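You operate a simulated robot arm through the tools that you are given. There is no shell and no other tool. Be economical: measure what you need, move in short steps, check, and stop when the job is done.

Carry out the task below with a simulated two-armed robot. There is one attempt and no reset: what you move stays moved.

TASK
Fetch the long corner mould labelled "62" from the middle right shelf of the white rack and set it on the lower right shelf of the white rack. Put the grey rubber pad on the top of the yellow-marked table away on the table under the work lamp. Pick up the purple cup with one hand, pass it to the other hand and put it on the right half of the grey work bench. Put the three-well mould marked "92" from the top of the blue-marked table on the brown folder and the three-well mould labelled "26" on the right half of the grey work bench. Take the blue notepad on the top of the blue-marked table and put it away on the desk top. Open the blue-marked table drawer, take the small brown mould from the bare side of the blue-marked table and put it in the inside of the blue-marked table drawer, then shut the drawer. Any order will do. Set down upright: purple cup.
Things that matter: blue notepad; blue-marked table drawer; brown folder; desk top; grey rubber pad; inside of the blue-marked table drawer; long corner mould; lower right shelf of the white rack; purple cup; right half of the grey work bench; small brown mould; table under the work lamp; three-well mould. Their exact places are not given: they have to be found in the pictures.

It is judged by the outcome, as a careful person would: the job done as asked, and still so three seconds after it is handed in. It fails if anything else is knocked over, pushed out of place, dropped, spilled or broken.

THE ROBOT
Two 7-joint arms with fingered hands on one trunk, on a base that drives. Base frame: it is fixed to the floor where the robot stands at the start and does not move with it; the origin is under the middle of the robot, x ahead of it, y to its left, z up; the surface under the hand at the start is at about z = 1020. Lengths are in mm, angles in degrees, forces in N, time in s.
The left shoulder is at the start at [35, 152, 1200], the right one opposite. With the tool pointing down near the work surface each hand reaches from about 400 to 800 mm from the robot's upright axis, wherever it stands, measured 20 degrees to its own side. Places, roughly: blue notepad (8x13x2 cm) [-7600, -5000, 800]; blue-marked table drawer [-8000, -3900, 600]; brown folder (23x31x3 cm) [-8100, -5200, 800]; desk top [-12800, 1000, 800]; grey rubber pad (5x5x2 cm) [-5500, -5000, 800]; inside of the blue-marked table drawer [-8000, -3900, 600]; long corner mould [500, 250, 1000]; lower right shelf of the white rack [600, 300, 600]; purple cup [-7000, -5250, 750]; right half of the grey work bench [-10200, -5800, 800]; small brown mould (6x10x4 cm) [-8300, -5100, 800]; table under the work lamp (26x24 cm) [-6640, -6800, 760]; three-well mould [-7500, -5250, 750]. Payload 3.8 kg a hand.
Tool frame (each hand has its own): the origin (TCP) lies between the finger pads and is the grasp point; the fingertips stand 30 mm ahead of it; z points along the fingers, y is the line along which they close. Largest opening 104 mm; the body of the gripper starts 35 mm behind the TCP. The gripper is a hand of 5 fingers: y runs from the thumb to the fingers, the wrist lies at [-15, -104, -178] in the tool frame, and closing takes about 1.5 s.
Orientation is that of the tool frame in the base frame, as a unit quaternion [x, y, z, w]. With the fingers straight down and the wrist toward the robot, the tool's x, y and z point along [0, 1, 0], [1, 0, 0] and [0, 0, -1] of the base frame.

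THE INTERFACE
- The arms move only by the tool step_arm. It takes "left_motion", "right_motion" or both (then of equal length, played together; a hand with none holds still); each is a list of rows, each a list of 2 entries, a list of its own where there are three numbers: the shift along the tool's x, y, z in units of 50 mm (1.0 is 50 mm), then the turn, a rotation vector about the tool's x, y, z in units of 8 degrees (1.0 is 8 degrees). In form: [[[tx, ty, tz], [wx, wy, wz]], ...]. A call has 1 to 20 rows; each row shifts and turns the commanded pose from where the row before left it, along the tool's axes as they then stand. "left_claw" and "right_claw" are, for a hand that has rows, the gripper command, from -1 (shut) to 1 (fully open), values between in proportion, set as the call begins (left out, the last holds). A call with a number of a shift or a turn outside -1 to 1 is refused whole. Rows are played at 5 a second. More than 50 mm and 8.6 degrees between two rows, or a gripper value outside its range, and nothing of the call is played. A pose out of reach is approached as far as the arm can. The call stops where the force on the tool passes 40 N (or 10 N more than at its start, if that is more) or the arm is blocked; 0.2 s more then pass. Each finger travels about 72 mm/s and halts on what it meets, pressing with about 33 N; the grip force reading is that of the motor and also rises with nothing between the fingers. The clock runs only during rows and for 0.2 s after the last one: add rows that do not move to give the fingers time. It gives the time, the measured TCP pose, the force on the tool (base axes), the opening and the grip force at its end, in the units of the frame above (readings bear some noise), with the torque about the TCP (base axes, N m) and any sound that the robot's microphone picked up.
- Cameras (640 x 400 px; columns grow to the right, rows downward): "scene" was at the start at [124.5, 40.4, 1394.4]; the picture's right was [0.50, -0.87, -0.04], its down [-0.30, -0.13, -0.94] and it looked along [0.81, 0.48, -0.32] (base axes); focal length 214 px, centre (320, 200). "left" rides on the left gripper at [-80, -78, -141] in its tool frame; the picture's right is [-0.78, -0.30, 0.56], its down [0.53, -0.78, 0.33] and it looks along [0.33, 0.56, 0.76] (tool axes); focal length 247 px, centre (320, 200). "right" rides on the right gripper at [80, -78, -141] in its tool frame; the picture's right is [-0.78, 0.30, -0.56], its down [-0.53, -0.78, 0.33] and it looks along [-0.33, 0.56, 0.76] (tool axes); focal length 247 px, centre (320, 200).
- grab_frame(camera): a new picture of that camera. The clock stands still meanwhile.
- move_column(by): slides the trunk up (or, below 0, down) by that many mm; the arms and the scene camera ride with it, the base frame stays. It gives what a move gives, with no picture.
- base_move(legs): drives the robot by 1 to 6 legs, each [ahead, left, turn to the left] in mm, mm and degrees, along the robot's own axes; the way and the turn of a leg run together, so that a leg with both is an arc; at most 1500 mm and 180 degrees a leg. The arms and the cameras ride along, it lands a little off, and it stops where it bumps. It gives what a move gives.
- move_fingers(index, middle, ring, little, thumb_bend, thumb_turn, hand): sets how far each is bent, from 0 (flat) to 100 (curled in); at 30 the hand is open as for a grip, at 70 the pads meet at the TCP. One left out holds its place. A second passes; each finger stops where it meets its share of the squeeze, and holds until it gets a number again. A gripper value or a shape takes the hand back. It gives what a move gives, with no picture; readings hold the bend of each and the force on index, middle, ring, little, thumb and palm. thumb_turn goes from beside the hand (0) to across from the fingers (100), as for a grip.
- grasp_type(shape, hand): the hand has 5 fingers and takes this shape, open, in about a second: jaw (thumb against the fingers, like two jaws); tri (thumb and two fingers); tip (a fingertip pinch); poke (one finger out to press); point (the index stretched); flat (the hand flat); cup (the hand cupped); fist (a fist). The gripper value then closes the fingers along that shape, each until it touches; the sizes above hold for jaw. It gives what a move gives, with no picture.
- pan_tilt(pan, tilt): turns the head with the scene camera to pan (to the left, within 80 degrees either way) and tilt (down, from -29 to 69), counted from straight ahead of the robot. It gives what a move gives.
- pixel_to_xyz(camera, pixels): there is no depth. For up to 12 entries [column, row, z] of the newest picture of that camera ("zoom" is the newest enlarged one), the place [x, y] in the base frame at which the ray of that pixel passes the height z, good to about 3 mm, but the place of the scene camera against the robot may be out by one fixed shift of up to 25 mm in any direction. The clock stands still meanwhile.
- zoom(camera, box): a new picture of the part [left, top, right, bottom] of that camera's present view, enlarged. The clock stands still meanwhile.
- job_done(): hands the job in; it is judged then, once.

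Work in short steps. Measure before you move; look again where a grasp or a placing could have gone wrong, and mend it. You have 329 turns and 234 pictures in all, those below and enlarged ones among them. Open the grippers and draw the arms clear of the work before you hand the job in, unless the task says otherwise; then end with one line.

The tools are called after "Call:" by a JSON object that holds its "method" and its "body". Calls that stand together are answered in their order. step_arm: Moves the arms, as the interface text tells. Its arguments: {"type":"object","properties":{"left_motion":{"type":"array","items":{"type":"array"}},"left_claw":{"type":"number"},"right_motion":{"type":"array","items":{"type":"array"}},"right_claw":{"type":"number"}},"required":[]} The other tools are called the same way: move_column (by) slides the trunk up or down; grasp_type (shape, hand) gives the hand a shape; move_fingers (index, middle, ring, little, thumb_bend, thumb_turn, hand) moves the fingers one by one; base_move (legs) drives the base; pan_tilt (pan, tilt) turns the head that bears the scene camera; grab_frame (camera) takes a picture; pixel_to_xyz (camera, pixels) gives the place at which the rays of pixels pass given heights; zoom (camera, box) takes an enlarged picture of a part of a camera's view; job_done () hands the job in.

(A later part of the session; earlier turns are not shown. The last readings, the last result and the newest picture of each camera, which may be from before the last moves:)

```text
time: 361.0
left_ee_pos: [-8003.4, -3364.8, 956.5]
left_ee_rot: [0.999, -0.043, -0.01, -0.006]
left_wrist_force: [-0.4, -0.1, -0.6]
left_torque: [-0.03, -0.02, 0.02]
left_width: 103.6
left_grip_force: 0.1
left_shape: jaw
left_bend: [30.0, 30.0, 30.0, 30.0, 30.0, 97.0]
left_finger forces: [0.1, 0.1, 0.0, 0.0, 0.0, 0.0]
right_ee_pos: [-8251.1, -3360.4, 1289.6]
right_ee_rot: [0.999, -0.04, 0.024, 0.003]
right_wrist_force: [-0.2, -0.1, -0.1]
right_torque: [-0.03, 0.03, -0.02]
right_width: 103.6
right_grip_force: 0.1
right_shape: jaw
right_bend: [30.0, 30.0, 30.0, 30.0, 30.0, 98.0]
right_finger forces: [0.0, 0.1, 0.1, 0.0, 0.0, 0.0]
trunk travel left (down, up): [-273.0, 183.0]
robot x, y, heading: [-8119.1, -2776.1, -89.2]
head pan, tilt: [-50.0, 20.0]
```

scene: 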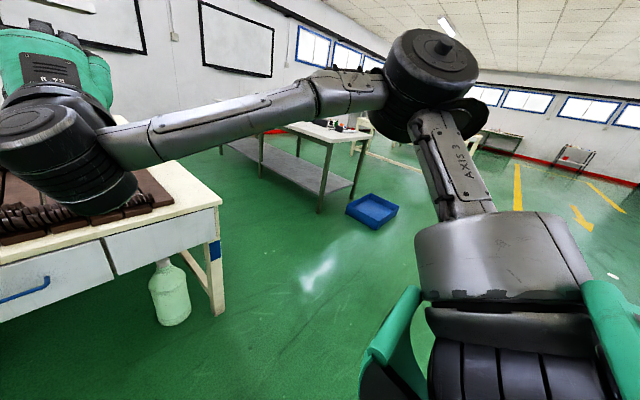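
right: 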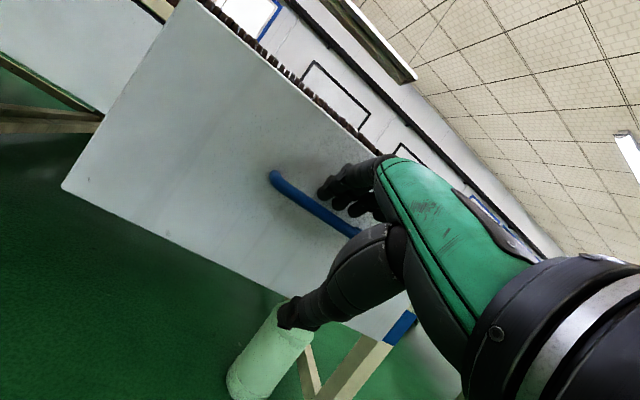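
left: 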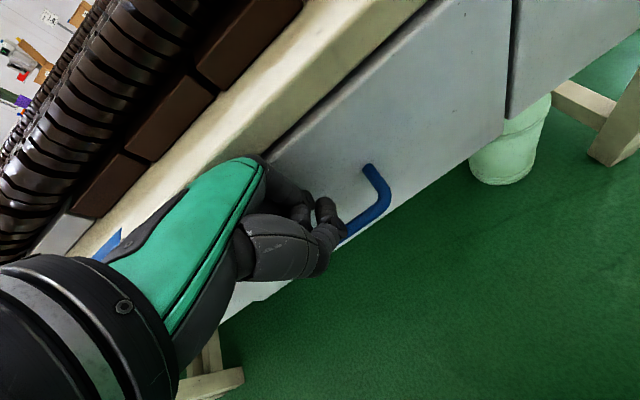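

I drive back: strafe right to the aisle, then ahead to the back aisle, and turn left around to face the table again.

Call:
{"method": "base_move", "body": {"legs": [[0, -1080, 0], [1500, 0, 0], [1500, 0, 0], [130, 0, 0], [0, 0, 90], [0, 0, 90]]}}

```text
time: 389.1
left_ee_pos: [-9218.9, -5325.4, 957.1]
left_ee_rot: [0.037, 0.999, -0.006, 0.011]
left_wrist_force: [0.6, 0.2, 0.2]
left_torque: [-0.02, 0.01, -0.03]
left_width: 103.8
left_grip_force: 0.1
left_shape: jaw
left_bend: [30.0, 30.0, 30.0, 30.0, 30.0, 97.0]
left_finger forces: [0.0, 0.0, 0.0, 0.0, 0.1, 0.0]
right_ee_pos: [-8972.0, -5326.3, 1290.5]
right_ee_rot: [0.033, 0.999, 0.003, -0.025]
right_wrist_force: [0.1, 0.3, -0.3]
right_torque: [-0.01, 0.0, 0.02]
right_width: 103.6
right_grip_force: 0.1
right_shape: jaw
right_bend: [30.0, 30.0, 30.0, 30.0, 30.0, 98.0]
right_finger forces: [0.1, 0.0, 0.0, 0.0, 0.0, 0.1]
trunk travel left (down, up): [-273.0, 183.0]
robot x, y, heading: [-9096.0, -5911.2, 91.4]
head pan, tilt: [-50.0, 20.0]
```

Now the cup. I strafe right 2000 mm to bring it in front of the right hand.

Call:
{"method": "base_move", "body": {"legs": [[0, -1000, -1.2], [0, -1000, 0]]}}

Call:
{"method": "pan_tilt", "body": {"pan": -10, "tilt": 35}}

Call:
{"method": "grab_frame", "body": {"camera": "scene"}}

Call:
{"method": "grab_frame", "body": {"camera": "right"}}

```text
time: 399.1
left_ee_pos: [-7205.4, -5301.4, 957.1]
left_ee_rot: [0.053, 0.998, -0.006, 0.012]
left_wrist_force: [0.0, -0.1, -0.5]
left_torque: [-0.02, -0.02, 0.0]
left_width: 104.1
left_grip_force: 0.0
left_shape: jaw
left_bend: [30.0, 30.0, 30.0, 30.0, 30.0, 97.0]
left_finger forces: [0.0, 0.0, 0.0, 0.0, 0.0, 0.0]
right_ee_pos: [-6957.8, -5309.6, 1289.4]
right_ee_rot: [0.049, 0.999, 0.003, -0.025]
right_wrist_force: [0.7, -0.2, 0.0]
right_torque: [0.0, -0.02, -0.01]
right_width: 103.7
right_grip_force: 0.0
right_shape: jaw
right_bend: [30.0, 30.0, 30.0, 30.0, 30.0, 98.0]
right_finger forces: [0.1, 0.0, 0.1, 0.1, 0.0, 0.1]
trunk travel left (down, up): [-273.0, 183.0]
robot x, y, heading: [-7095.0, -5894.5, 89.9]
head pan, tilt: [-50.0, 20.0]
```

```text
time: 400.1
left_ee_pos: [-7206.1, -5301.6, 957.7]
left_ee_rot: [0.052, 0.999, -0.006, 0.012]
left_wrist_force: [0.2, -0.4, 0.0]
left_torque: [0.01, 0.02, 0.02]
left_width: 103.6
left_grip_force: 0.1
left_shape: jaw
left_bend: [30.0, 30.0, 30.0, 30.0, 30.0, 97.0]
left_finger forces: [0.0, 0.0, 0.0, 0.0, 0.1, 0.0]
right_ee_pos: [-6957.9, -5309.4, 1290.8]
right_ee_rot: [0.048, 0.999, 0.003, -0.024]
right_wrist_force: [0.0, 0.9, -0.1]
right_torque: [-0.01, 0.03, -0.05]
right_width: 103.7
right_grip_force: 0.1
right_shape: jaw
right_bend: [30.0, 30.0, 30.0, 30.0, 30.0, 98.0]
right_finger forces: [0.0, 0.1, 0.1, 0.0, 0.1, 0.1]
trunk travel left (down, up): [-273.0, 183.0]
robot x, y, heading: [-7096.9, -5893.5, 89.5]
head pan, tilt: [-10.0, 35.0]
```

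```text
77 pictures are left
```

scene: 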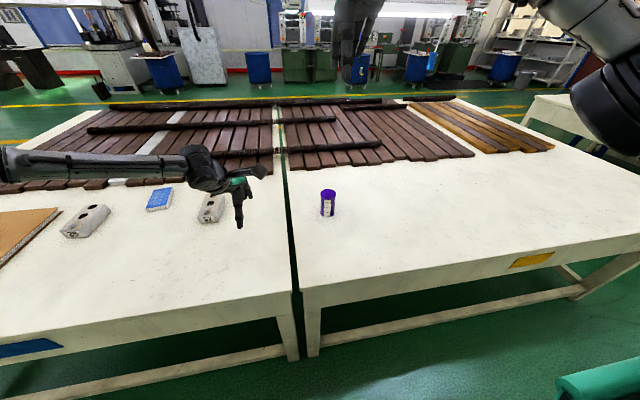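

```text
76 pictures are left
```

right: 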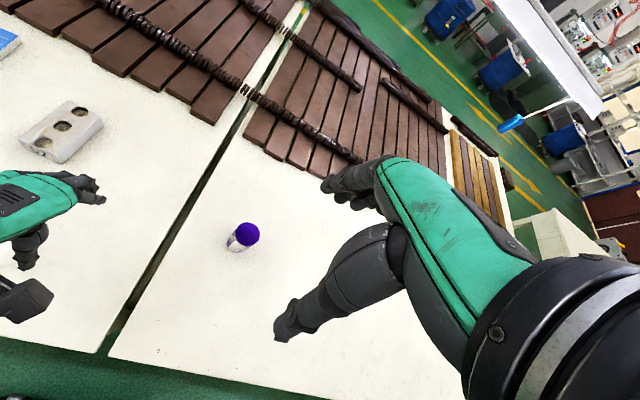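

Cup at right view (246,236) and scene (328,203). Triangulate.

Call:
{"method": "pixel_to_xyz", "body": {"camera": "right", "pixels": [[248, 233, 830], [248, 233, 850], [248, 233, 870], [235, 249, 757], [236, 233, 850], [260, 233, 850]]}}

Call:
{"method": "pixel_to_xyz", "body": {"camera": "scene", "pixels": [[328, 192, 830], [328, 192, 850], [328, 192, 870], [327, 215, 757], [320, 192, 850], [336, 192, 850]]}}

Call:
{"method": "zoom", "body": {"camera": "scene", "box": [288, 172, 368, 222]}}

```text
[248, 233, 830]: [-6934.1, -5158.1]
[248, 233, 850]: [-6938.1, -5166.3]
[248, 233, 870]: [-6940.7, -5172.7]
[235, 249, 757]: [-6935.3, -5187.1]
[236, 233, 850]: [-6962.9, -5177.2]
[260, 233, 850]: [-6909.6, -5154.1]
```

```text
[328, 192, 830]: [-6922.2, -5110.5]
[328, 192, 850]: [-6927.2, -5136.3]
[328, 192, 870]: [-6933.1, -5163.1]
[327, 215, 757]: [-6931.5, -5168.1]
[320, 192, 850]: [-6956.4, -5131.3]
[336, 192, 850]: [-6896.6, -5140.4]
```

```text
8.00 times, centred on (328, 197) of scene
```

zoom: 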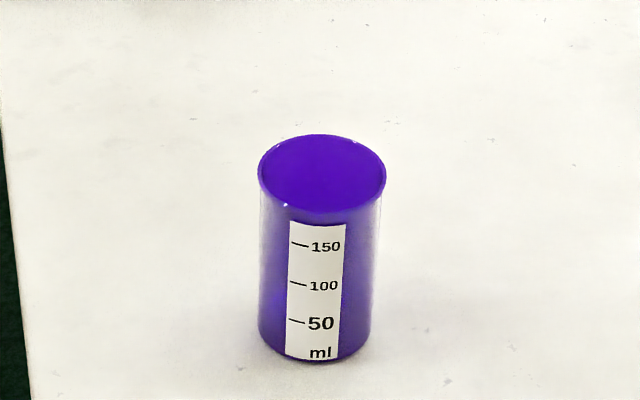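

The cup is a ~58 mm × 93 mm measuring cup at (-6937,-5165). I shape the right hand "tri", move above the cup, raise the left arm, and lower the trunk a bit.

Call:
{"method": "grasp_type", "body": {"hand": "right", "shape": "tri"}}

Call:
{"method": "step_arm", "body": {"right_motion": [[[0, 0.9, 0], [0, 0, 0]], [[-0.1, 0.9, 0.2], [0, 0, 0]], [[0, 0.9, 0.3], [0, 0, 0]], [[0, 0.2, 0.9], [0, 0, 0]], [[0, 0, 0.9], [0, 0, 0]], [[0, 0, 0.9], [0, 0, 0]], [[0, 0, 0], [0, 0, 0]]], "left_motion": [[[0, 0, -0.8], [0, 0, 0]], [[0, 0, -0.8], [0, 0, 0]], [[0, 0, -0.8], [0, 0, 0]], [[0, 0, 0], [0, 0, 0]], [[0, 0, 0], [0, 0, 0]], [[0, 0, 0], [0, 0, 0]], [[0, 0, 0], [0, 0, 0]]]}}

Call:
{"method": "move_column", "body": {"by": -100}}

Call:
{"method": "grab_frame", "body": {"camera": "right"}}

Call:
{"method": "zoom", "body": {"camera": "scene", "box": [220, 60, 460, 210]}}

```text
time: 401.0
left_ee_pos: [-7205.7, -5303.1, 957.8]
left_ee_rot: [0.052, 0.999, -0.006, 0.012]
left_wrist_force: [-0.7, 0.1, -1.1]
left_torque: [-0.01, 0.02, 0.0]
left_width: 103.8
left_grip_force: 0.1
left_shape: jaw
left_bend: [30.0, 30.0, 30.0, 30.0, 30.0, 97.0]
left_finger forces: [0.1, 0.0, 0.0, 0.0, 0.0, 0.0]
right_ee_pos: [-6957.1, -5308.2, 1291.0]
right_ee_rot: [0.049, 0.999, 0.003, -0.024]
right_wrist_force: [-0.6, -0.4, 0.5]
right_torque: [0.02, 0.0, 0.0]
right_width: 103.8
right_grip_force: 0.0
right_shape: tri
right_bend: [30.0, 30.0, 99.0, 99.0, 30.0, 98.0]
right_finger forces: [0.1, 0.0, 0.0, 0.0, 0.0, 0.1]
trunk travel left (down, up): [-273.0, 183.0]
robot x, y, heading: [-7101.0, -5892.2, 89.9]
head pan, tilt: [-10.0, 35.0]
```

```text
time: 402.6
left_ee_pos: [-7208.6, -5301.3, 1076.9]
left_ee_rot: [0.053, 0.999, -0.005, 0.011]
left_wrist_force: [0.6, -0.6, -1.0]
left_torque: [-0.02, -0.02, 0.02]
left_width: 103.8
left_grip_force: 0.1
left_shape: jaw
left_bend: [30.0, 30.0, 30.0, 30.0, 30.0, 97.0]
left_finger forces: [0.0, 0.1, 0.0, 0.0, 0.0, 0.0]
right_ee_pos: [-6945.3, -5169.2, 1126.9]
right_ee_rot: [0.049, 0.999, 0.002, -0.024]
right_wrist_force: [-0.2, 0.1, 0.6]
right_torque: [-0.03, 0.02, 0.02]
right_width: 103.7
right_grip_force: 0.0
right_shape: tri
right_bend: [30.0, 30.0, 99.0, 99.0, 30.0, 98.0]
right_finger forces: [0.0, 0.0, 0.0, 0.1, 0.0, 0.0]
right hand out of reach, approached as far as the arm can: row 3
trunk travel left (down, up): [-273.0, 183.0]
robot x, y, heading: [-7096.1, -5891.8, 89.9]
head pan, tilt: [-10.0, 35.0]
```

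```text
time: 404.0
left_ee_pos: [-7207.7, -5300.8, 979.4]
left_ee_rot: [0.052, 0.999, -0.005, 0.011]
left_wrist_force: [-0.1, -0.7, 0.0]
left_torque: [0.0, -0.02, -0.02]
left_width: 103.6
left_grip_force: 0.0
left_shape: jaw
left_bend: [30.0, 30.0, 30.0, 30.0, 30.0, 97.0]
left_finger forces: [0.0, 0.0, 0.0, 0.0, 0.1, 0.1]
right_ee_pos: [-6943.3, -5170.6, 1030.3]
right_ee_rot: [0.049, 0.998, 0.004, -0.025]
right_wrist_force: [0.4, -0.3, -0.1]
right_torque: [0.02, 0.01, -0.02]
right_width: 104.2
right_grip_force: 0.1
right_shape: tri
right_bend: [30.0, 30.0, 99.0, 99.0, 30.0, 98.0]
right_finger forces: [0.1, 0.1, 0.0, 0.0, 0.0, 0.0]
trunk travel left (down, up): [-173.0, 283.0]
robot x, y, heading: [-7100.7, -5895.9, 89.7]
head pan, tilt: [-10.0, 35.0]
```

```text
74 pictures are left
```

right: 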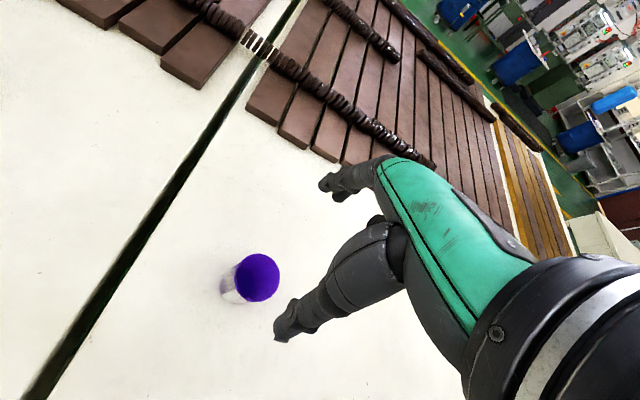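

```text
2.67 times, centred on (340, 135) of scene
```

zoom: 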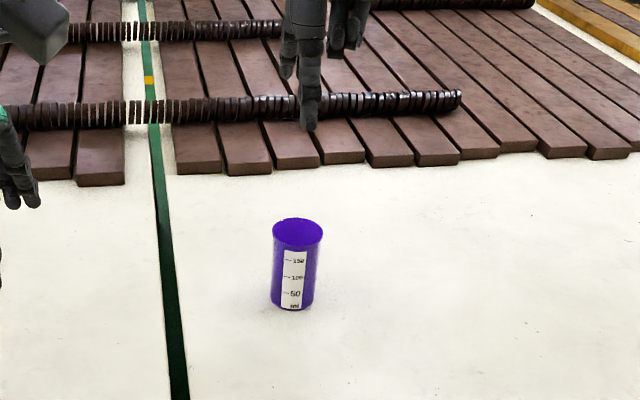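

Call:
{"method": "pixel_to_xyz", "body": {"camera": "right", "pixels": [[258, 278, 850], [258, 278, 840], [258, 278, 860], [236, 278, 850], [280, 278, 850], [230, 297, 757]]}}

```text
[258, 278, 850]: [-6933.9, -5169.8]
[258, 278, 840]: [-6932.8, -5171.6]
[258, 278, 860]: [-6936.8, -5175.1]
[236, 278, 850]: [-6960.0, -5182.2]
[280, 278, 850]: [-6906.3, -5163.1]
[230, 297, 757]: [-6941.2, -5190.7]
```

Centre (-6935,-5170). I descend to z≈890 above the rim and check.

Call:
{"method": "step_arm", "body": {"right_motion": [[[-0.16, 0, 0.8], [0, 0, 0]], [[0, 0, 0.9], [0, 0, 0]], [[0, 0, 0.9], [0, 0, 0]], [[0, 0, 0], [0, 0, 0]]]}}

Call:
{"method": "grab_frame", "body": {"camera": "right"}}

Call:
{"method": "zoom", "body": {"camera": "scene", "box": [220, 60, 460, 210]}}

```text
time: 405.0
left_ee_pos: [-7208.4, -5300.4, 977.1]
left_ee_rot: [0.053, 0.999, -0.006, 0.011]
left_wrist_force: [-0.6, -0.8, 0.7]
left_torque: [0.0, 0.01, 0.01]
left_width: 103.9
left_grip_force: 0.0
left_shape: jaw
left_bend: [30.0, 30.0, 30.0, 30.0, 30.0, 97.0]
left_finger forces: [0.0, 0.0, 0.0, 0.0, 0.0, 0.0]
right_ee_pos: [-6943.8, -5170.4, 897.6]
right_ee_rot: [0.049, 0.998, 0.004, -0.025]
right_wrist_force: [0.4, -0.8, 0.1]
right_torque: [0.03, 0.03, 0.02]
right_width: 103.8
right_grip_force: 0.0
right_shape: tri
right_bend: [30.0, 30.0, 99.0, 99.0, 30.0, 98.0]
right_finger forces: [0.1, 0.0, 0.1, 0.1, 0.1, 0.0]
trunk travel left (down, up): [-173.0, 283.0]
robot x, y, heading: [-7099.2, -5895.9, 90.0]
head pan, tilt: [-10.0, 35.0]
```

```text
72 pictures are left
```

right: 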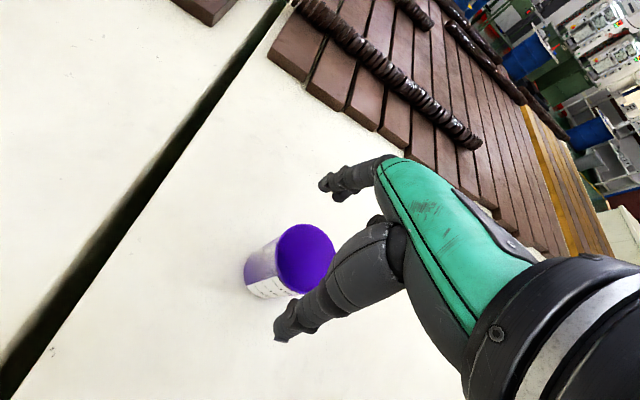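

```text
2.67 times, centred on (340, 135) of scene
```

zoom: 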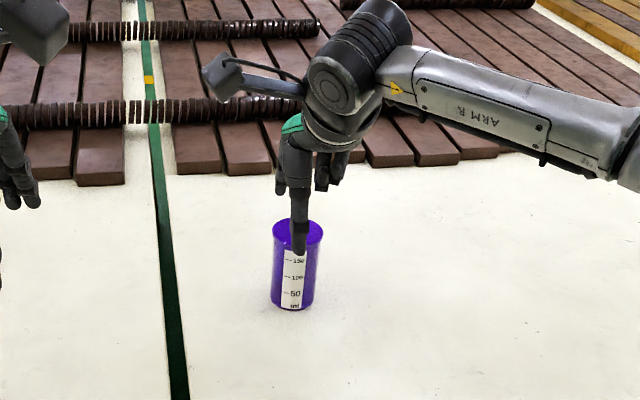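

Lower 25 mm and close gently on the upper part of the cup.

Call:
{"method": "step_arm", "body": {"right_motion": [[[-0.1, 0, 0.3], [0, 0, 0]], [[0, 0, 0.2], [0, 0, 0]], [[0, 0, 0], [0, 0, 0]]]}}

Call:
{"method": "step_arm", "body": {"right_motion": [[[0, 0, 0], [0, 0, 0]], [[0, 0, 0], [0, 0, 0]], [[0, 0, 0], [0, 0, 0]], [[0, 0, 0], [0, 0, 0]], [[0, 0, 0], [0, 0, 0]], [[0, 0, 0], [0, 0, 0]], [[0, 0, 0], [0, 0, 0]], [[0, 0, 0], [0, 0, 0]]], "right_claw": -1}}

Call:
{"method": "zoom", "body": {"camera": "scene", "box": [240, 80, 400, 180]}}

```text
time: 405.8
left_ee_pos: [-7208.7, -5300.2, 975.9]
left_ee_rot: [0.053, 0.999, -0.006, 0.011]
left_wrist_force: [0.6, 0.5, -0.3]
left_torque: [0.0, 0.03, 0.03]
left_width: 103.9
left_grip_force: 0.0
left_shape: jaw
left_bend: [30.0, 30.0, 30.0, 30.0, 30.0, 97.0]
left_finger forces: [0.0, 0.0, 0.1, 0.0, 0.0, 0.1]
right_ee_pos: [-6939.3, -5170.3, 871.2]
right_ee_rot: [0.049, 0.999, 0.004, -0.024]
right_wrist_force: [-0.1, 0.8, 0.9]
right_torque: [0.03, 0.01, -0.02]
right_width: 103.9
right_grip_force: 0.0
right_shape: tri
right_bend: [30.0, 30.0, 99.0, 99.0, 30.0, 98.0]
right_finger forces: [0.0, 0.0, 0.0, 0.1, 0.0, 0.0]
trunk travel left (down, up): [-173.0, 283.0]
robot x, y, heading: [-7097.8, -5893.9, 89.9]
head pan, tilt: [-10.0, 35.0]
```

```text
time: 407.6
left_ee_pos: [-7208.1, -5300.2, 977.3]
left_ee_rot: [0.052, 0.999, -0.006, 0.012]
left_wrist_force: [-0.1, 0.4, -0.5]
left_torque: [-0.01, 0.01, 0.0]
left_width: 103.8
left_grip_force: 0.1
left_shape: jaw
left_bend: [30.0, 30.0, 30.0, 30.0, 30.0, 97.0]
left_finger forces: [0.1, 0.1, 0.1, 0.1, 0.1, 0.0]
right_ee_pos: [-6939.7, -5170.3, 871.0]
right_ee_rot: [0.049, 0.998, 0.003, -0.024]
right_wrist_force: [0.3, -0.5, 0.6]
right_torque: [0.02, -0.02, 0.01]
right_width: 50.0
right_grip_force: 32.8
right_shape: tri
right_bend: [74.0, 45.0, 100.0, 100.0, 71.0, 100.0]
right_finger forces: [13.2, 15.1, 0.0, 0.0, 30.0, 0.0]
trunk travel left (down, up): [-173.0, 283.0]
robot x, y, heading: [-7097.8, -5894.5, 89.7]
head pan, tilt: [-10.0, 35.0]
```

```text
4.00 times, centred on (320, 130) of scene
```

zoom: 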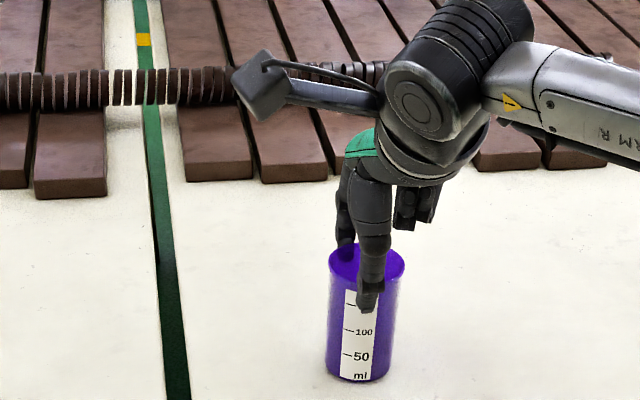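

Cup gripped (width 50). I lift it 150 mm, bring it back and to the robot's centre line.

Call:
{"method": "step_arm", "body": {"right_motion": [[[0, 0, -0.5], [0, 0, 0]], [[0, 0, -0.8], [0, 0, 0]], [[0, 0, -0.9], [0, 0, 0]], [[0, 0, -0.9], [0, 0, 0]], [[0, -0.9, 0], [0, 0, 0]], [[0, -0.9, 0], [0, 0, 0]], [[0, -0.9, 0], [0, 0, 0]], [[0.8, 0, 0], [0, 0, 0]], [[0.8, 0, 0], [0, 0, 0]], [[0, 0, 0], [0, 0, 0]]]}}

Call:
{"method": "grab_frame", "body": {"camera": "scene"}}

```text
time: 409.8
left_ee_pos: [-7206.6, -5299.8, 978.1]
left_ee_rot: [0.052, 0.999, -0.006, 0.01]
left_wrist_force: [0.2, 0.3, -0.2]
left_torque: [0.01, -0.01, -0.01]
left_width: 103.8
left_grip_force: 0.0
left_shape: jaw
left_bend: [30.0, 30.0, 30.0, 30.0, 30.0, 97.0]
left_finger forces: [0.0, 0.1, 0.0, 0.0, 0.0, 0.1]
right_ee_pos: [-7022.5, -5296.2, 1033.9]
right_ee_rot: [0.049, 0.998, 0.002, -0.024]
right_wrist_force: [0.3, -0.8, -1.0]
right_torque: [0.02, 0.02, 0.01]
right_width: 49.6
right_grip_force: 33.2
right_shape: tri
right_bend: [74.0, 45.0, 100.0, 100.0, 71.0, 100.0]
right_finger forces: [13.3, 15.0, 0.0, 0.0, 29.9, 0.0]
trunk travel left (down, up): [-173.0, 283.0]
robot x, y, heading: [-7101.6, -5896.9, 89.4]
head pan, tilt: [-10.0, 35.0]
```

```text
69 pictures are left
```

scene: 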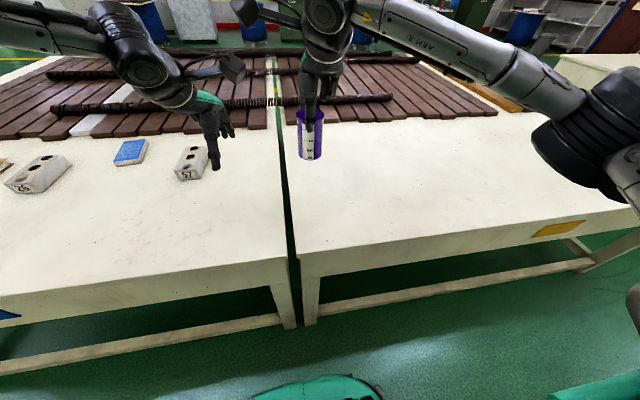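

Cup held. I shape the left hand "tri" and rotate it 65° so it points right (slightly downward).

Call:
{"method": "grasp_type", "body": {"hand": "left", "shape": "tri"}}

Call:
{"method": "step_arm", "body": {"left_motion": [[[0.4, 0, 0], [0, -1, 0]], [[0, 0, 0], [0, -1, 0]], [[0, 0, 0], [0, -1, 0]], [[0, 0, 0], [0, -1, 0]], [[0, 0, 0], [0, -1, 0]], [[0, 0, 0], [0, -1, 0]], [[0, 0, 0], [0, -1, 0]], [[0, 0, 0], [0, -1, 0]], [[0, 0, 0], [0, 0, 0]]]}}

Call:
{"method": "grab_frame", "body": {"camera": "scene"}}

```text
time: 410.7
left_ee_pos: [-7208.1, -5300.7, 977.8]
left_ee_rot: [0.052, 0.999, -0.005, 0.012]
left_wrist_force: [-0.7, 0.1, 1.1]
left_torque: [0.01, 0.01, 0.01]
left_width: 103.6
left_grip_force: 0.0
left_shape: tri
left_bend: [30.0, 30.0, 99.0, 99.0, 30.0, 97.0]
left_finger forces: [0.0, 0.0, 0.1, 0.0, 0.0, 0.1]
right_ee_pos: [-7022.3, -5295.9, 1033.0]
right_ee_rot: [0.049, 0.999, 0.003, -0.024]
right_wrist_force: [-0.6, 0.6, -0.1]
right_torque: [0.01, 0.02, -0.01]
right_width: 49.7
right_grip_force: 32.9
right_shape: tri
right_bend: [74.0, 45.0, 100.0, 100.0, 71.0, 100.0]
right_finger forces: [13.1, 15.0, 0.0, 0.0, 29.9, 0.1]
trunk travel left (down, up): [-173.0, 283.0]
robot x, y, heading: [-7100.5, -5891.3, 89.9]
head pan, tilt: [-10.0, 35.0]
```

```text
time: 412.7
left_ee_pos: [-7227.6, -5298.5, 977.7]
left_ee_rot: [0.04, 0.841, -0.031, 0.539]
left_wrist_force: [-0.4, 0.3, -0.4]
left_torque: [-0.04, 0.03, 0.03]
left_width: 103.7
left_grip_force: 0.1
left_shape: tri
left_bend: [30.0, 30.0, 99.0, 99.0, 30.0, 97.0]
left_finger forces: [0.0, 0.0, 0.0, 0.0, 0.0, 0.0]
right_ee_pos: [-7023.5, -5295.9, 1033.8]
right_ee_rot: [0.048, 0.999, 0.003, -0.024]
right_wrist_force: [1.7, 0.1, -1.1]
right_torque: [0.06, 0.0, -0.01]
right_width: 49.3
right_grip_force: 33.2
right_shape: tri
right_bend: [74.0, 45.0, 100.0, 100.0, 71.0, 100.0]
right_finger forces: [13.1, 15.0, 0.0, 0.0, 29.9, 0.0]
trunk travel left (down, up): [-173.0, 283.0]
robot x, y, heading: [-7100.1, -5895.4, 89.5]
head pan, tilt: [-10.0, 35.0]
```

```text
68 pictures are left
```

scene: 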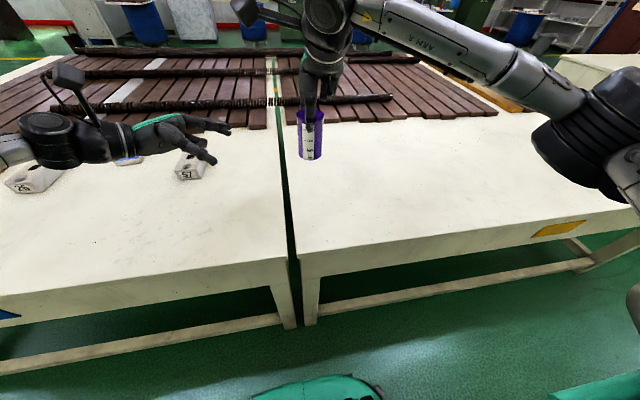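

The left hand points right. I approach to ~65 mm short of the cup and look.

Call:
{"method": "step_arm", "body": {"left_motion": [[[-0.45, 0.15, 0.8], [0, 0, 0]], [[-0.45, 0.15, 0.8], [0, 0, 0]], [[-0.43, 0.15, 0.8], [0, 0, 0]], [[0, 0, 0], [0, 0, 0]]]}}

Call:
{"method": "zoom", "body": {"camera": "scene", "box": [180, 50, 420, 200]}}

Call:
{"method": "grab_frame", "body": {"camera": "left"}}

```text
time: 413.7
left_ee_pos: [-7091.0, -5290.3, 986.7]
left_ee_rot: [0.041, 0.84, -0.033, 0.539]
left_wrist_force: [0.5, 0.3, 1.6]
left_torque: [-0.06, 0.0, 0.06]
left_width: 103.8
left_grip_force: 0.1
left_shape: tri
left_bend: [30.0, 30.0, 99.0, 99.0, 30.0, 97.0]
left_finger forces: [0.0, 0.1, 0.0, 0.0, 0.0, 0.1]
right_ee_pos: [-7024.6, -5296.8, 1032.6]
right_ee_rot: [0.048, 0.999, 0.003, -0.024]
right_wrist_force: [-0.5, 0.1, -0.1]
right_torque: [0.02, 0.03, 0.02]
right_width: 49.4
right_grip_force: 32.9
right_shape: tri
right_bend: [74.0, 45.0, 100.0, 100.0, 71.0, 100.0]
right_finger forces: [13.2, 15.1, 0.0, 0.0, 30.0, 0.0]
trunk travel left (down, up): [-173.0, 283.0]
robot x, y, heading: [-7096.8, -5893.7, 89.8]
head pan, tilt: [-10.0, 35.0]
```

```text
2.67 times, centred on (300, 125) of scene
```

zoom: 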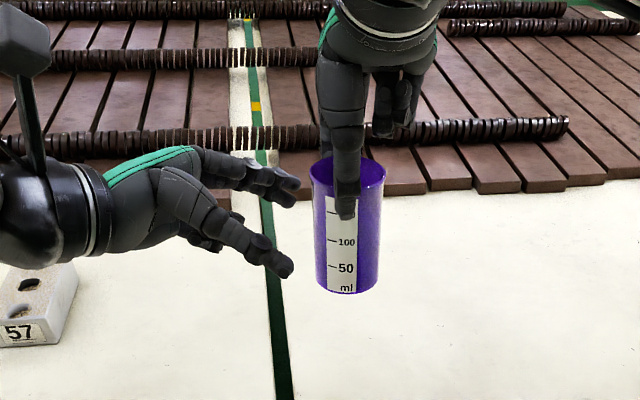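

```text
66 pictures are left
```

left: 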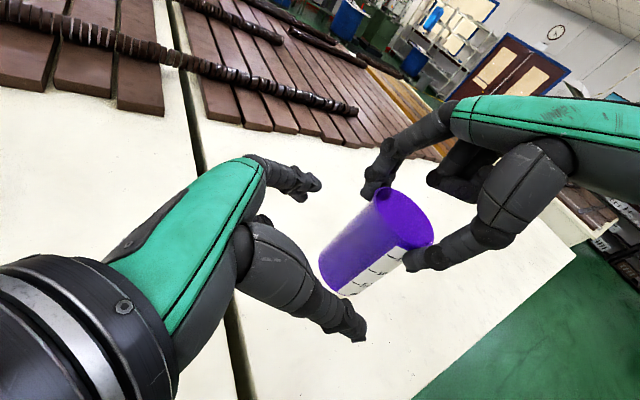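

Well lined up. I advance 70 mm along the fingers, then check.

Call:
{"method": "step_arm", "body": {"left_motion": [[[0, 0, 0.5], [0, 0, 0]], [[0, 0, 0.5], [0, 0, 0]], [[0, 0, 0.4], [0, 0, 0]], [[0, 0, 0], [0, 0, 0]]]}}

Call:
{"method": "zoom", "body": {"camera": "scene", "box": [180, 50, 420, 200]}}

```text
time: 414.7
left_ee_pos: [-7032.4, -5296.8, 958.9]
left_ee_rot: [0.041, 0.84, -0.031, 0.54]
left_wrist_force: [-0.4, -0.4, -0.1]
left_torque: [0.03, -0.04, -0.02]
left_width: 103.8
left_grip_force: 0.0
left_shape: tri
left_bend: [30.0, 30.0, 99.0, 99.0, 30.0, 97.0]
left_finger forces: [0.0, 0.1, 0.0, 0.1, 0.1, 0.0]
left hand out of reach, approached as far as the arm can: row 3
right_ee_pos: [-7022.8, -5295.8, 1033.4]
right_ee_rot: [0.048, 0.999, 0.003, -0.024]
right_wrist_force: [-0.3, -1.8, 0.2]
right_torque: [0.0, 0.05, 0.0]
right_width: 49.3
right_grip_force: 33.2
right_shape: tri
right_bend: [74.0, 45.0, 100.0, 100.0, 71.0, 100.0]
right_finger forces: [13.2, 15.0, 0.0, 0.1, 29.9, 0.1]
trunk travel left (down, up): [-173.0, 283.0]
robot x, y, heading: [-7095.9, -5894.5, 89.8]
head pan, tilt: [-10.0, 35.0]
```

```text
2.67 times, centred on (300, 125) of scene
```

zoom: 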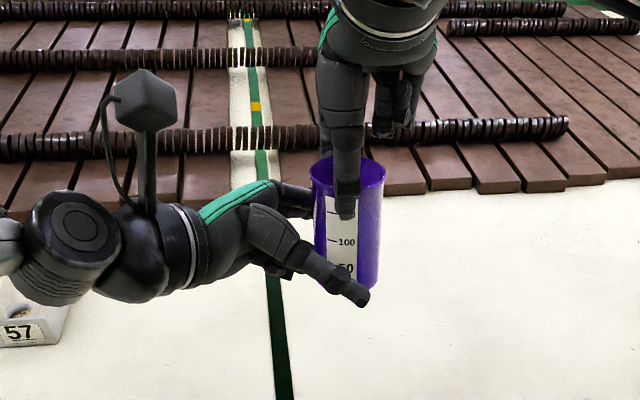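

I raise the left hand 12 mm so the thumb is higher on the cup, then close it.

Call:
{"method": "step_arm", "body": {"left_motion": [[[-0.24, 0, 0], [0, 0, 0]], [[0, 0, 0], [0, 0, 0]]]}}

Call:
{"method": "step_arm", "body": {"left_motion": [[[0, 0, 0], [0, 0, 0]], [[0, 0, 0], [0, 0, 0]], [[0, 0, 0], [0, 0, 0]], [[0, 0, 0], [0, 0, 0]], [[0, 0, 0], [0, 0, 0]], [[0, 0, 0], [0, 0, 0]], [[0, 0, 0], [0, 0, 0]], [[0, 0, 0], [0, 0, 0]]], "left_claw": -1}}

Call:
{"method": "zoom", "body": {"camera": "scene", "box": [220, 70, 380, 170]}}

Call:
{"method": "grab_frame", "body": {"camera": "left"}}

```text
time: 415.3
left_ee_pos: [-7029.9, -5298.0, 970.4]
left_ee_rot: [0.043, 0.84, -0.032, 0.54]
left_wrist_force: [0.2, -0.4, -0.3]
left_torque: [0.0, -0.01, 0.02]
left_width: 103.8
left_grip_force: 0.0
left_shape: tri
left_bend: [30.0, 30.0, 99.0, 99.0, 30.0, 97.0]
left_finger forces: [0.1, 0.0, 0.0, 0.0, 0.1, 0.0]
left hand out of reach, approached as far as the arm can: row 1
right_ee_pos: [-7023.4, -5296.1, 1032.3]
right_ee_rot: [0.049, 0.999, 0.003, -0.024]
right_wrist_force: [-0.4, -0.8, -0.2]
right_torque: [0.03, -0.02, 0.02]
right_width: 49.8
right_grip_force: 32.5
right_shape: tri
right_bend: [74.0, 45.0, 100.0, 100.0, 71.0, 100.0]
right_finger forces: [13.1, 15.0, 0.0, 0.1, 29.9, 0.1]
trunk travel left (down, up): [-173.0, 283.0]
robot x, y, heading: [-7098.6, -5893.8, 89.6]
head pan, tilt: [-10.0, 35.0]
```

```text
time: 417.1
left_ee_pos: [-7030.3, -5299.1, 969.6]
left_ee_rot: [0.043, 0.841, -0.033, 0.539]
left_wrist_force: [1.1, -1.4, -0.7]
left_torque: [0.02, 0.04, 0.01]
left_width: 45.4
left_grip_force: 33.0
left_shape: tri
left_bend: [75.0, 45.0, 100.0, 100.0, 74.0, 100.0]
left_finger forces: [14.1, 13.2, 0.0, 0.1, 27.5, 0.0]
right_ee_pos: [-7023.0, -5295.4, 1033.1]
right_ee_rot: [0.049, 0.999, 0.002, -0.025]
right_wrist_force: [-2.2, 0.8, 2.0]
right_torque: [0.03, 0.07, -0.08]
right_width: 49.3
right_grip_force: 33.0
right_shape: tri
right_bend: [74.0, 45.0, 100.0, 100.0, 71.0, 100.0]
right_finger forces: [14.5, 14.8, 0.1, 0.1, 30.0, 0.1]
trunk travel left (down, up): [-173.0, 283.0]
robot x, y, heading: [-7100.3, -5891.3, 89.9]
head pan, tilt: [-10.0, 35.0]
```

```text
4.00 times, centred on (300, 120) of scene
```

zoom: 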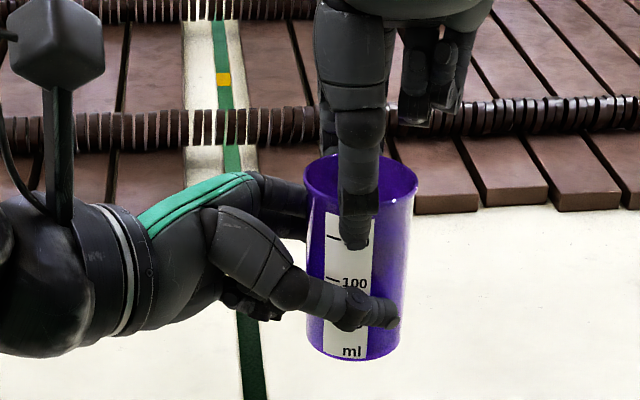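

```text
63 pictures are left
```

left: 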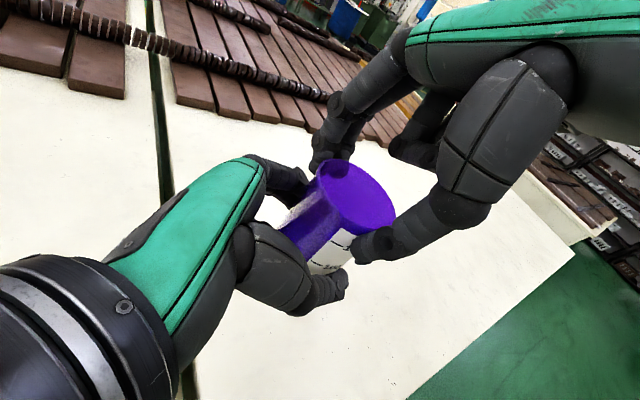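

Both hands hold it. I open the right hand and lift it straight up.

Call:
{"method": "step_arm", "body": {"right_motion": [[[0, 0, 0], [0, 0, 0]], [[0, 0, 0], [0, 0, 0]], [[0, 0, 0], [0, 0, 0]], [[0, 0, 0], [0, 0, 0]], [[0, 0, 0], [0, 0, 0]], [[0, 0, 0], [0, 0, 0]], [[0, 0, -0.6], [0, 0, 0]], [[0, 0, -0.9], [0, 0, 0]], [[0, 0, -0.9], [0, 0, 0]], [[0, 0, 0], [0, 0, 0]]], "right_claw": 1}}

Call:
{"method": "zoom", "body": {"camera": "scene", "box": [180, 50, 420, 200]}}

```text
time: 419.3
left_ee_pos: [-7029.5, -5297.9, 969.7]
left_ee_rot: [0.042, 0.84, -0.032, 0.539]
left_wrist_force: [-0.2, 0.1, 0.2]
left_torque: [-0.03, -0.02, 0.01]
left_width: 45.7
left_grip_force: 33.6
left_shape: tri
left_bend: [75.0, 45.0, 100.0, 100.0, 74.0, 100.0]
left_finger forces: [14.5, 14.1, 0.1, 0.0, 27.5, 0.1]
right_ee_pos: [-7020.3, -5298.0, 1149.2]
right_ee_rot: [0.049, 0.999, 0.003, -0.024]
right_wrist_force: [-0.1, -0.2, 0.2]
right_torque: [0.0, -0.03, -0.01]
right_width: 103.7
right_grip_force: 0.1
right_shape: tri
right_bend: [30.0, 30.0, 99.0, 99.0, 30.0, 98.0]
right_finger forces: [0.0, 0.1, 0.0, 0.0, 0.1, 0.1]
trunk travel left (down, up): [-173.0, 283.0]
robot x, y, heading: [-7101.6, -5893.1, 89.8]
head pan, tilt: [-10.0, 35.0]
```

```text
2.67 times, centred on (300, 125) of scene
```

zoom: 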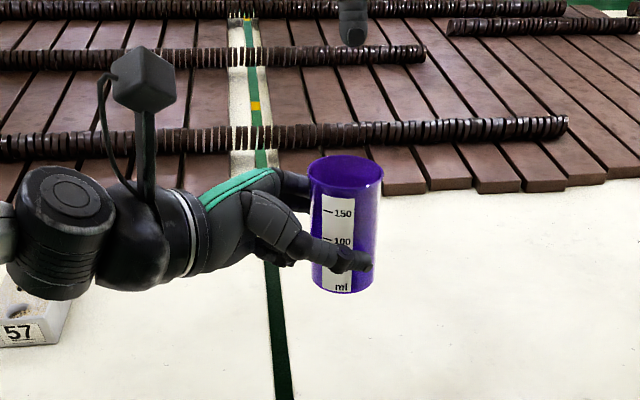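

Handover succeeded; the cup is upright in the left hand. I move the left hand left/up, set the right hand to jaw and yaw it 90° for mould "26".

Call:
{"method": "grasp_type", "body": {"hand": "right", "shape": "jaw"}}

Call:
{"method": "step_arm", "body": {"left_motion": [[[0.11, -0.08, -0.82], [0, 0, 0]], [[0.11, -0.08, -0.82], [0, 0, 0]], [[0.11, -0.08, -0.82], [0, 0, 0]], [[0.11, -0.08, -0.82], [0, 0, 0]], [[0.11, -0.08, -0.82], [0, 0, 0]], [[0, 0, 0], [0, 0, 0]], [[0, 0, 0], [0, 0, 0]], [[0, 0, 0], [0, 0, 0]], [[0, 0, 0], [0, 0, 0]], [[0, 0, 0], [0, 0, 0]], [[0, 0, 0], [0, 0, 0]], [[0, 0, 0], [0, 0, 0]], [[0, 0, 0], [0, 0, 0]]], "right_motion": [[[-1, 0, 0], [0, 0, 0]], [[-1, 0, 0], [0, 0, -1]], [[-0.6, 0, 0], [0, 0, -1]], [[0, 0, 0], [0, 0, -1]], [[0, 0, 0], [0, 0, -1]], [[0, 0, 0], [0, 0, -1]], [[0, 0, 0], [0, 0, -1]], [[0, 0, 0], [0, 0, -1]], [[0, 0, 0], [0, 0, -1]], [[0, 0, 0], [0, 0, -1]], [[0, 0, 0], [0, 0, -1]], [[0, 0, 0], [0, 0, -1]], [[0, 0, 0], [0, 0, -0.9]]]}}

Call:
{"method": "base_move", "body": {"legs": [[0, 860, 0], [118, 0, 0]]}}

Call:
{"method": "grab_frame", "body": {"camera": "right"}}

Call:
{"method": "grab_frame", "body": {"camera": "scene"}}

```text
time: 420.2
left_ee_pos: [-7029.7, -5298.6, 969.7]
left_ee_rot: [0.041, 0.84, -0.032, 0.541]
left_wrist_force: [0.4, 0.5, -0.6]
left_torque: [0.0, 0.0, -0.01]
left_width: 45.3
left_grip_force: 33.0
left_shape: tri
left_bend: [75.0, 45.0, 100.0, 100.0, 74.0, 100.0]
left_finger forces: [14.4, 14.1, 0.1, 0.0, 27.4, 0.0]
right_ee_pos: [-7020.8, -5298.4, 1149.8]
right_ee_rot: [0.048, 0.999, 0.003, -0.024]
right_wrist_force: [-0.5, 0.0, -0.9]
right_torque: [0.02, 0.02, 0.0]
right_width: 103.5
right_grip_force: 0.0
right_shape: jaw
right_bend: [30.0, 30.0, 30.0, 30.0, 30.0, 98.0]
right_finger forces: [0.0, 0.0, 0.0, 0.1, 0.0, 0.0]
trunk travel left (down, up): [-173.0, 283.0]
robot x, y, heading: [-7098.7, -5891.2, 89.9]
head pan, tilt: [-10.0, 35.0]
```

```text
time: 423.0
left_ee_pos: [-7229.6, -5298.9, 1030.7]
left_ee_rot: [0.041, 0.84, -0.033, 0.54]
left_wrist_force: [0.0, 0.5, 0.2]
left_torque: [0.02, -0.01, 0.01]
left_width: 45.5
left_grip_force: 33.0
left_shape: tri
left_bend: [75.0, 45.0, 100.0, 100.0, 74.0, 100.0]
left_finger forces: [14.2, 13.8, 0.0, 0.0, 27.4, 0.0]
right_ee_pos: [-6889.1, -5305.7, 1143.9]
right_ee_rot: [-0.263, 0.965, 0.011, -0.022]
right_wrist_force: [0.0, -0.9, 0.2]
right_torque: [-0.02, 0.05, -0.01]
right_width: 103.8
right_grip_force: 0.0
right_shape: jaw
right_bend: [30.0, 30.0, 30.0, 30.0, 30.0, 98.0]
right_finger forces: [0.1, 0.0, 0.1, 0.0, 0.0, 0.1]
right hand out of reach, approached as far as the arm can: row 6, 7, 8, 9, 10, 11, 12, 13
trunk travel left (down, up): [-173.0, 283.0]
robot x, y, heading: [-7102.2, -5892.8, 89.8]
head pan, tilt: [-10.0, 35.0]
```

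```text
time: 428.2
left_ee_pos: [-8053.1, -5171.7, 1031.0]
left_ee_rot: [0.047, 0.84, -0.036, 0.539]
left_wrist_force: [0.3, -0.4, -0.7]
left_torque: [-0.01, 0.01, 0.05]
left_width: 45.5
left_grip_force: 32.7
left_shape: tri
left_bend: [75.0, 45.0, 100.0, 100.0, 74.0, 100.0]
left_finger forces: [14.1, 13.9, 0.0, 0.0, 27.4, 0.1]
right_ee_pos: [-7713.0, -5185.0, 1143.9]
right_ee_rot: [-0.256, 0.966, 0.011, -0.021]
right_wrist_force: [-1.0, 0.6, -0.3]
right_torque: [-0.02, -0.02, -0.02]
right_width: 103.9
right_grip_force: 0.0
right_shape: jaw
right_bend: [30.0, 30.0, 30.0, 30.0, 30.0, 98.0]
right_finger forces: [0.1, 0.0, 0.1, 0.1, 0.0, 0.0]
trunk travel left (down, up): [-173.0, 283.0]
robot x, y, heading: [-7925.3, -5770.1, 88.9]
head pan, tilt: [-10.0, 35.0]
```

```text
61 pictures are left
```

right: 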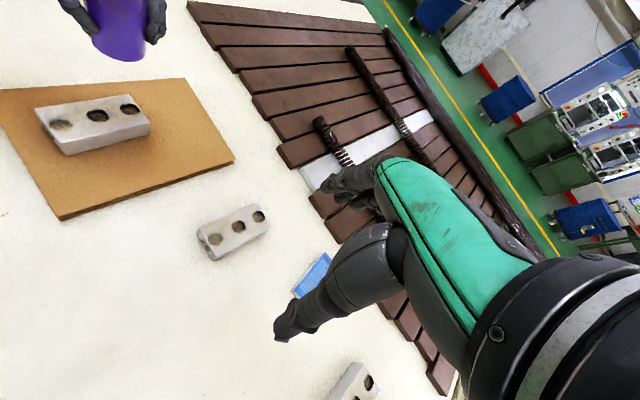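

```text
60 pictures are left
```

scene: 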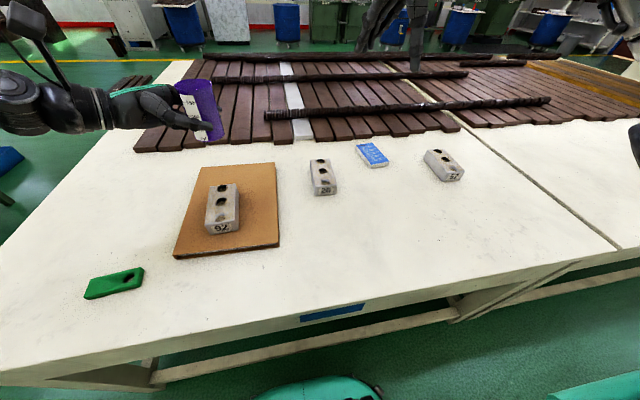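

Yaw stalled at ~35° because the hand is high. I lower it 150 mm and continue rotating.

Call:
{"method": "step_arm", "body": {"right_motion": [[[0, 0, 1], [0, 0, 0]], [[0, 0, 1], [0, 0, 0]], [[0, 0, 1], [0, 0, 0]], [[0, 0, 0], [0, 0, -1]], [[0, 0, 0], [0, 0, -1]], [[0, 0, 0], [0, 0, -1]], [[0, 0, 0], [0, 0, -1]], [[0, 0, 0], [0, 0, -1]], [[0, 0, 0], [0, 0, -1]], [[0, 0, 0], [0, 0, -1]], [[0, 0, 0], [0, 0, -0.5]], [[0, 0, 0], [0, 0, 0]]]}}

```text
time: 430.8
left_ee_pos: [-8053.4, -5172.8, 1031.3]
left_ee_rot: [0.047, 0.841, -0.036, 0.538]
left_wrist_force: [-0.7, 0.0, -1.2]
left_torque: [0.02, 0.01, -0.01]
left_width: 45.6
left_grip_force: 32.8
left_shape: tri
left_bend: [75.0, 45.0, 100.0, 100.0, 74.0, 100.0]
left_finger forces: [14.1, 13.8, 0.0, 0.0, 27.4, 0.0]
right_ee_pos: [-7750.7, -5215.5, 1030.8]
right_ee_rot: [-0.323, 0.946, 0.012, -0.021]
right_wrist_force: [-0.4, -0.1, -0.5]
right_torque: [0.0, 0.0, -0.04]
right_width: 103.4
right_grip_force: 0.1
right_shape: jaw
right_bend: [30.0, 30.0, 30.0, 30.0, 30.0, 98.0]
right_finger forces: [0.0, 0.0, 0.0, 0.0, 0.0, 0.0]
right hand out of reach, approached as far as the arm can: row 4, 5, 6, 7, 8, 9, 10, 11
trunk travel left (down, up): [-173.0, 283.0]
robot x, y, heading: [-7930.6, -5769.3, 89.1]
head pan, tilt: [-10.0, 35.0]
```

The outward yaw is limited. I try the other direction (rotate +128°), so the hand closes along x with the wrist on its left.

Call:
{"method": "step_arm", "body": {"right_motion": [[[0, 0, 0], [0, 0, 1]], [[0, 0, 0], [0, 0, 1]], [[0, 0, 0], [0, 0, 1]], [[0, 0, 0], [0, 0, 1]], [[0, 0, 0], [0, 0, 1]], [[0, 0, 0], [0, 0, 1]], [[0, 0, 0], [0, 0, 1]], [[0, 0, 0], [0, 0, 1]], [[0, 0, 0], [0, 0, 1]], [[0, 0, 0], [0, 0, 1]], [[0, 0, 0], [0, 0, 1]], [[0, 0, 0], [0, 0, 1]], [[0, 0, 0], [0, 0, 1]], [[0, 0, 0], [0, 0, 1]], [[0, 0, 0], [0, 0, 1]], [[0, 0, 0], [0, 0, 1]], [[0, 0, 0], [0, 0, 0]]]}}

```text
time: 434.4
left_ee_pos: [-8053.3, -5170.6, 1031.8]
left_ee_rot: [0.047, 0.841, -0.036, 0.538]
left_wrist_force: [0.2, -0.1, -1.7]
left_torque: [-0.04, 0.04, -0.04]
left_width: 45.3
left_grip_force: 32.7
left_shape: tri
left_bend: [75.0, 45.0, 100.0, 100.0, 74.0, 100.0]
left_finger forces: [14.1, 13.8, 0.1, 0.0, 27.3, 0.0]
right_ee_pos: [-7750.7, -5214.9, 1031.5]
right_ee_rot: [0.71, 0.704, -0.013, -0.02]
right_wrist_force: [0.4, -0.7, -0.6]
right_torque: [-0.02, -0.03, 0.02]
right_width: 103.7
right_grip_force: 0.0
right_shape: jaw
right_bend: [30.0, 30.0, 30.0, 30.0, 30.0, 98.0]
right_finger forces: [0.0, 0.1, 0.1, 0.0, 0.0, 0.0]
trunk travel left (down, up): [-173.0, 283.0]
robot x, y, heading: [-7931.6, -5767.8, 88.9]
head pan, tilt: [-10.0, 35.0]
```

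That works: tool closes along x. Look at mould 26 from the right camera.

Call:
{"method": "grab_frame", "body": {"camera": "right"}}

```text
59 pictures are left
```

right: 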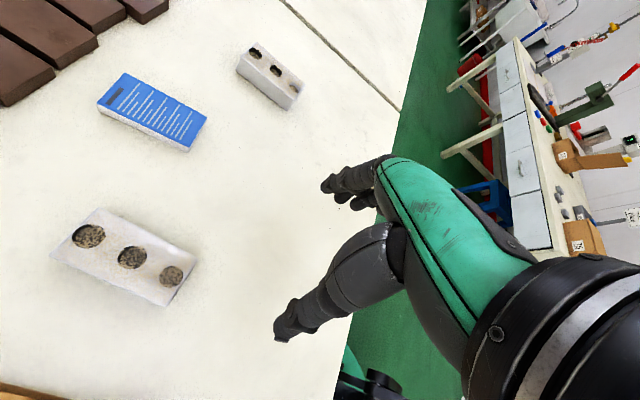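

Call:
{"method": "pixel_to_xyz", "body": {"camera": "right", "pixels": [[132, 257, 812], [132, 257, 800], [89, 237, 812], [171, 276, 812], [98, 208, 812], [198, 259, 812], [55, 252, 812], [150, 112, 772]]}}

```text
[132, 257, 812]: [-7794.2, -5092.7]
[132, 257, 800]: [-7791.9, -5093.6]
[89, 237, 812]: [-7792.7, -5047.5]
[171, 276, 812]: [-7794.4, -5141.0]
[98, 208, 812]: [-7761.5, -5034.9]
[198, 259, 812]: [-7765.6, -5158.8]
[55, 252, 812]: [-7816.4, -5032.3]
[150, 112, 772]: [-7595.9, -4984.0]
```

Mould 26 centre (-7794,-5094), along y. I move over it and partly down.

Call:
{"method": "step_arm", "body": {"right_motion": [[[0.8, -0.3, 0], [0, 0, 0]], [[0.8, -0.3, 0], [0, 0, 0]], [[0.8, -0.28, 0], [0, 0, 0]], [[0, 0, 0.9], [0, 0, 0]], [[0, 0, 0.9], [0, 0, 0]], [[0, 0, 0.8], [0, 0, 0]], [[0, 0, 0], [0, 0, 0]]], "right_claw": 1}}

Call:
{"method": "grab_frame", "body": {"camera": "right"}}

Call:
{"method": "zoom", "body": {"camera": "scene", "box": [220, 80, 460, 230]}}

```text
time: 436.0
left_ee_pos: [-8053.1, -5173.2, 1032.1]
left_ee_rot: [0.048, 0.841, -0.036, 0.538]
left_wrist_force: [-0.2, -0.4, -1.4]
left_torque: [0.02, 0.0, -0.02]
left_width: 45.3
left_grip_force: 32.9
left_shape: tri
left_bend: [75.0, 45.0, 100.0, 100.0, 74.0, 100.0]
left_finger forces: [14.1, 13.9, 0.0, 0.0, 27.3, 0.0]
right_ee_pos: [-7795.6, -5102.6, 902.2]
right_ee_rot: [0.709, 0.704, -0.014, -0.021]
right_wrist_force: [-0.5, -1.4, 0.1]
right_torque: [-0.01, -0.02, -0.01]
right_width: 103.9
right_grip_force: 0.1
right_shape: jaw
right_bend: [30.0, 30.0, 30.0, 30.0, 30.0, 98.0]
right_finger forces: [0.0, 0.0, 0.0, 0.1, 0.0, 0.0]
right hand out of reach, approached as far as the arm can: row 3
trunk travel left (down, up): [-173.0, 283.0]
robot x, y, heading: [-7929.9, -5767.7, 89.0]
head pan, tilt: [-10.0, 35.0]
```

```text
58 pictures are left
```

right: 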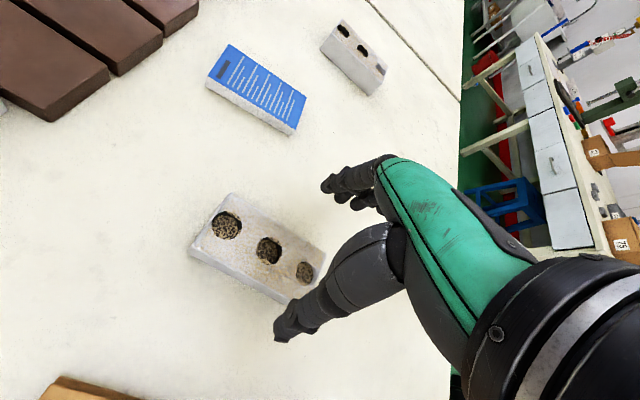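

```text
2.67 times, centred on (340, 155) of scene
```

zoom: 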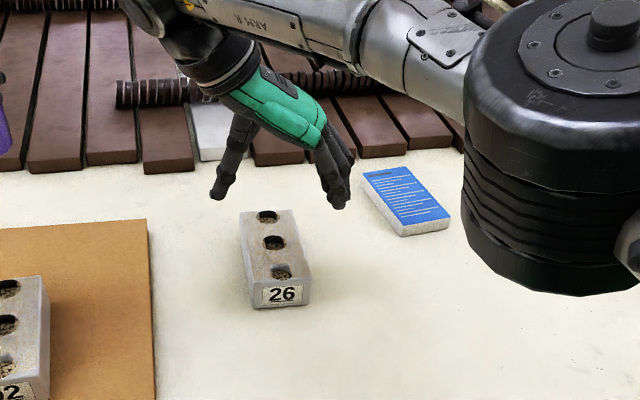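

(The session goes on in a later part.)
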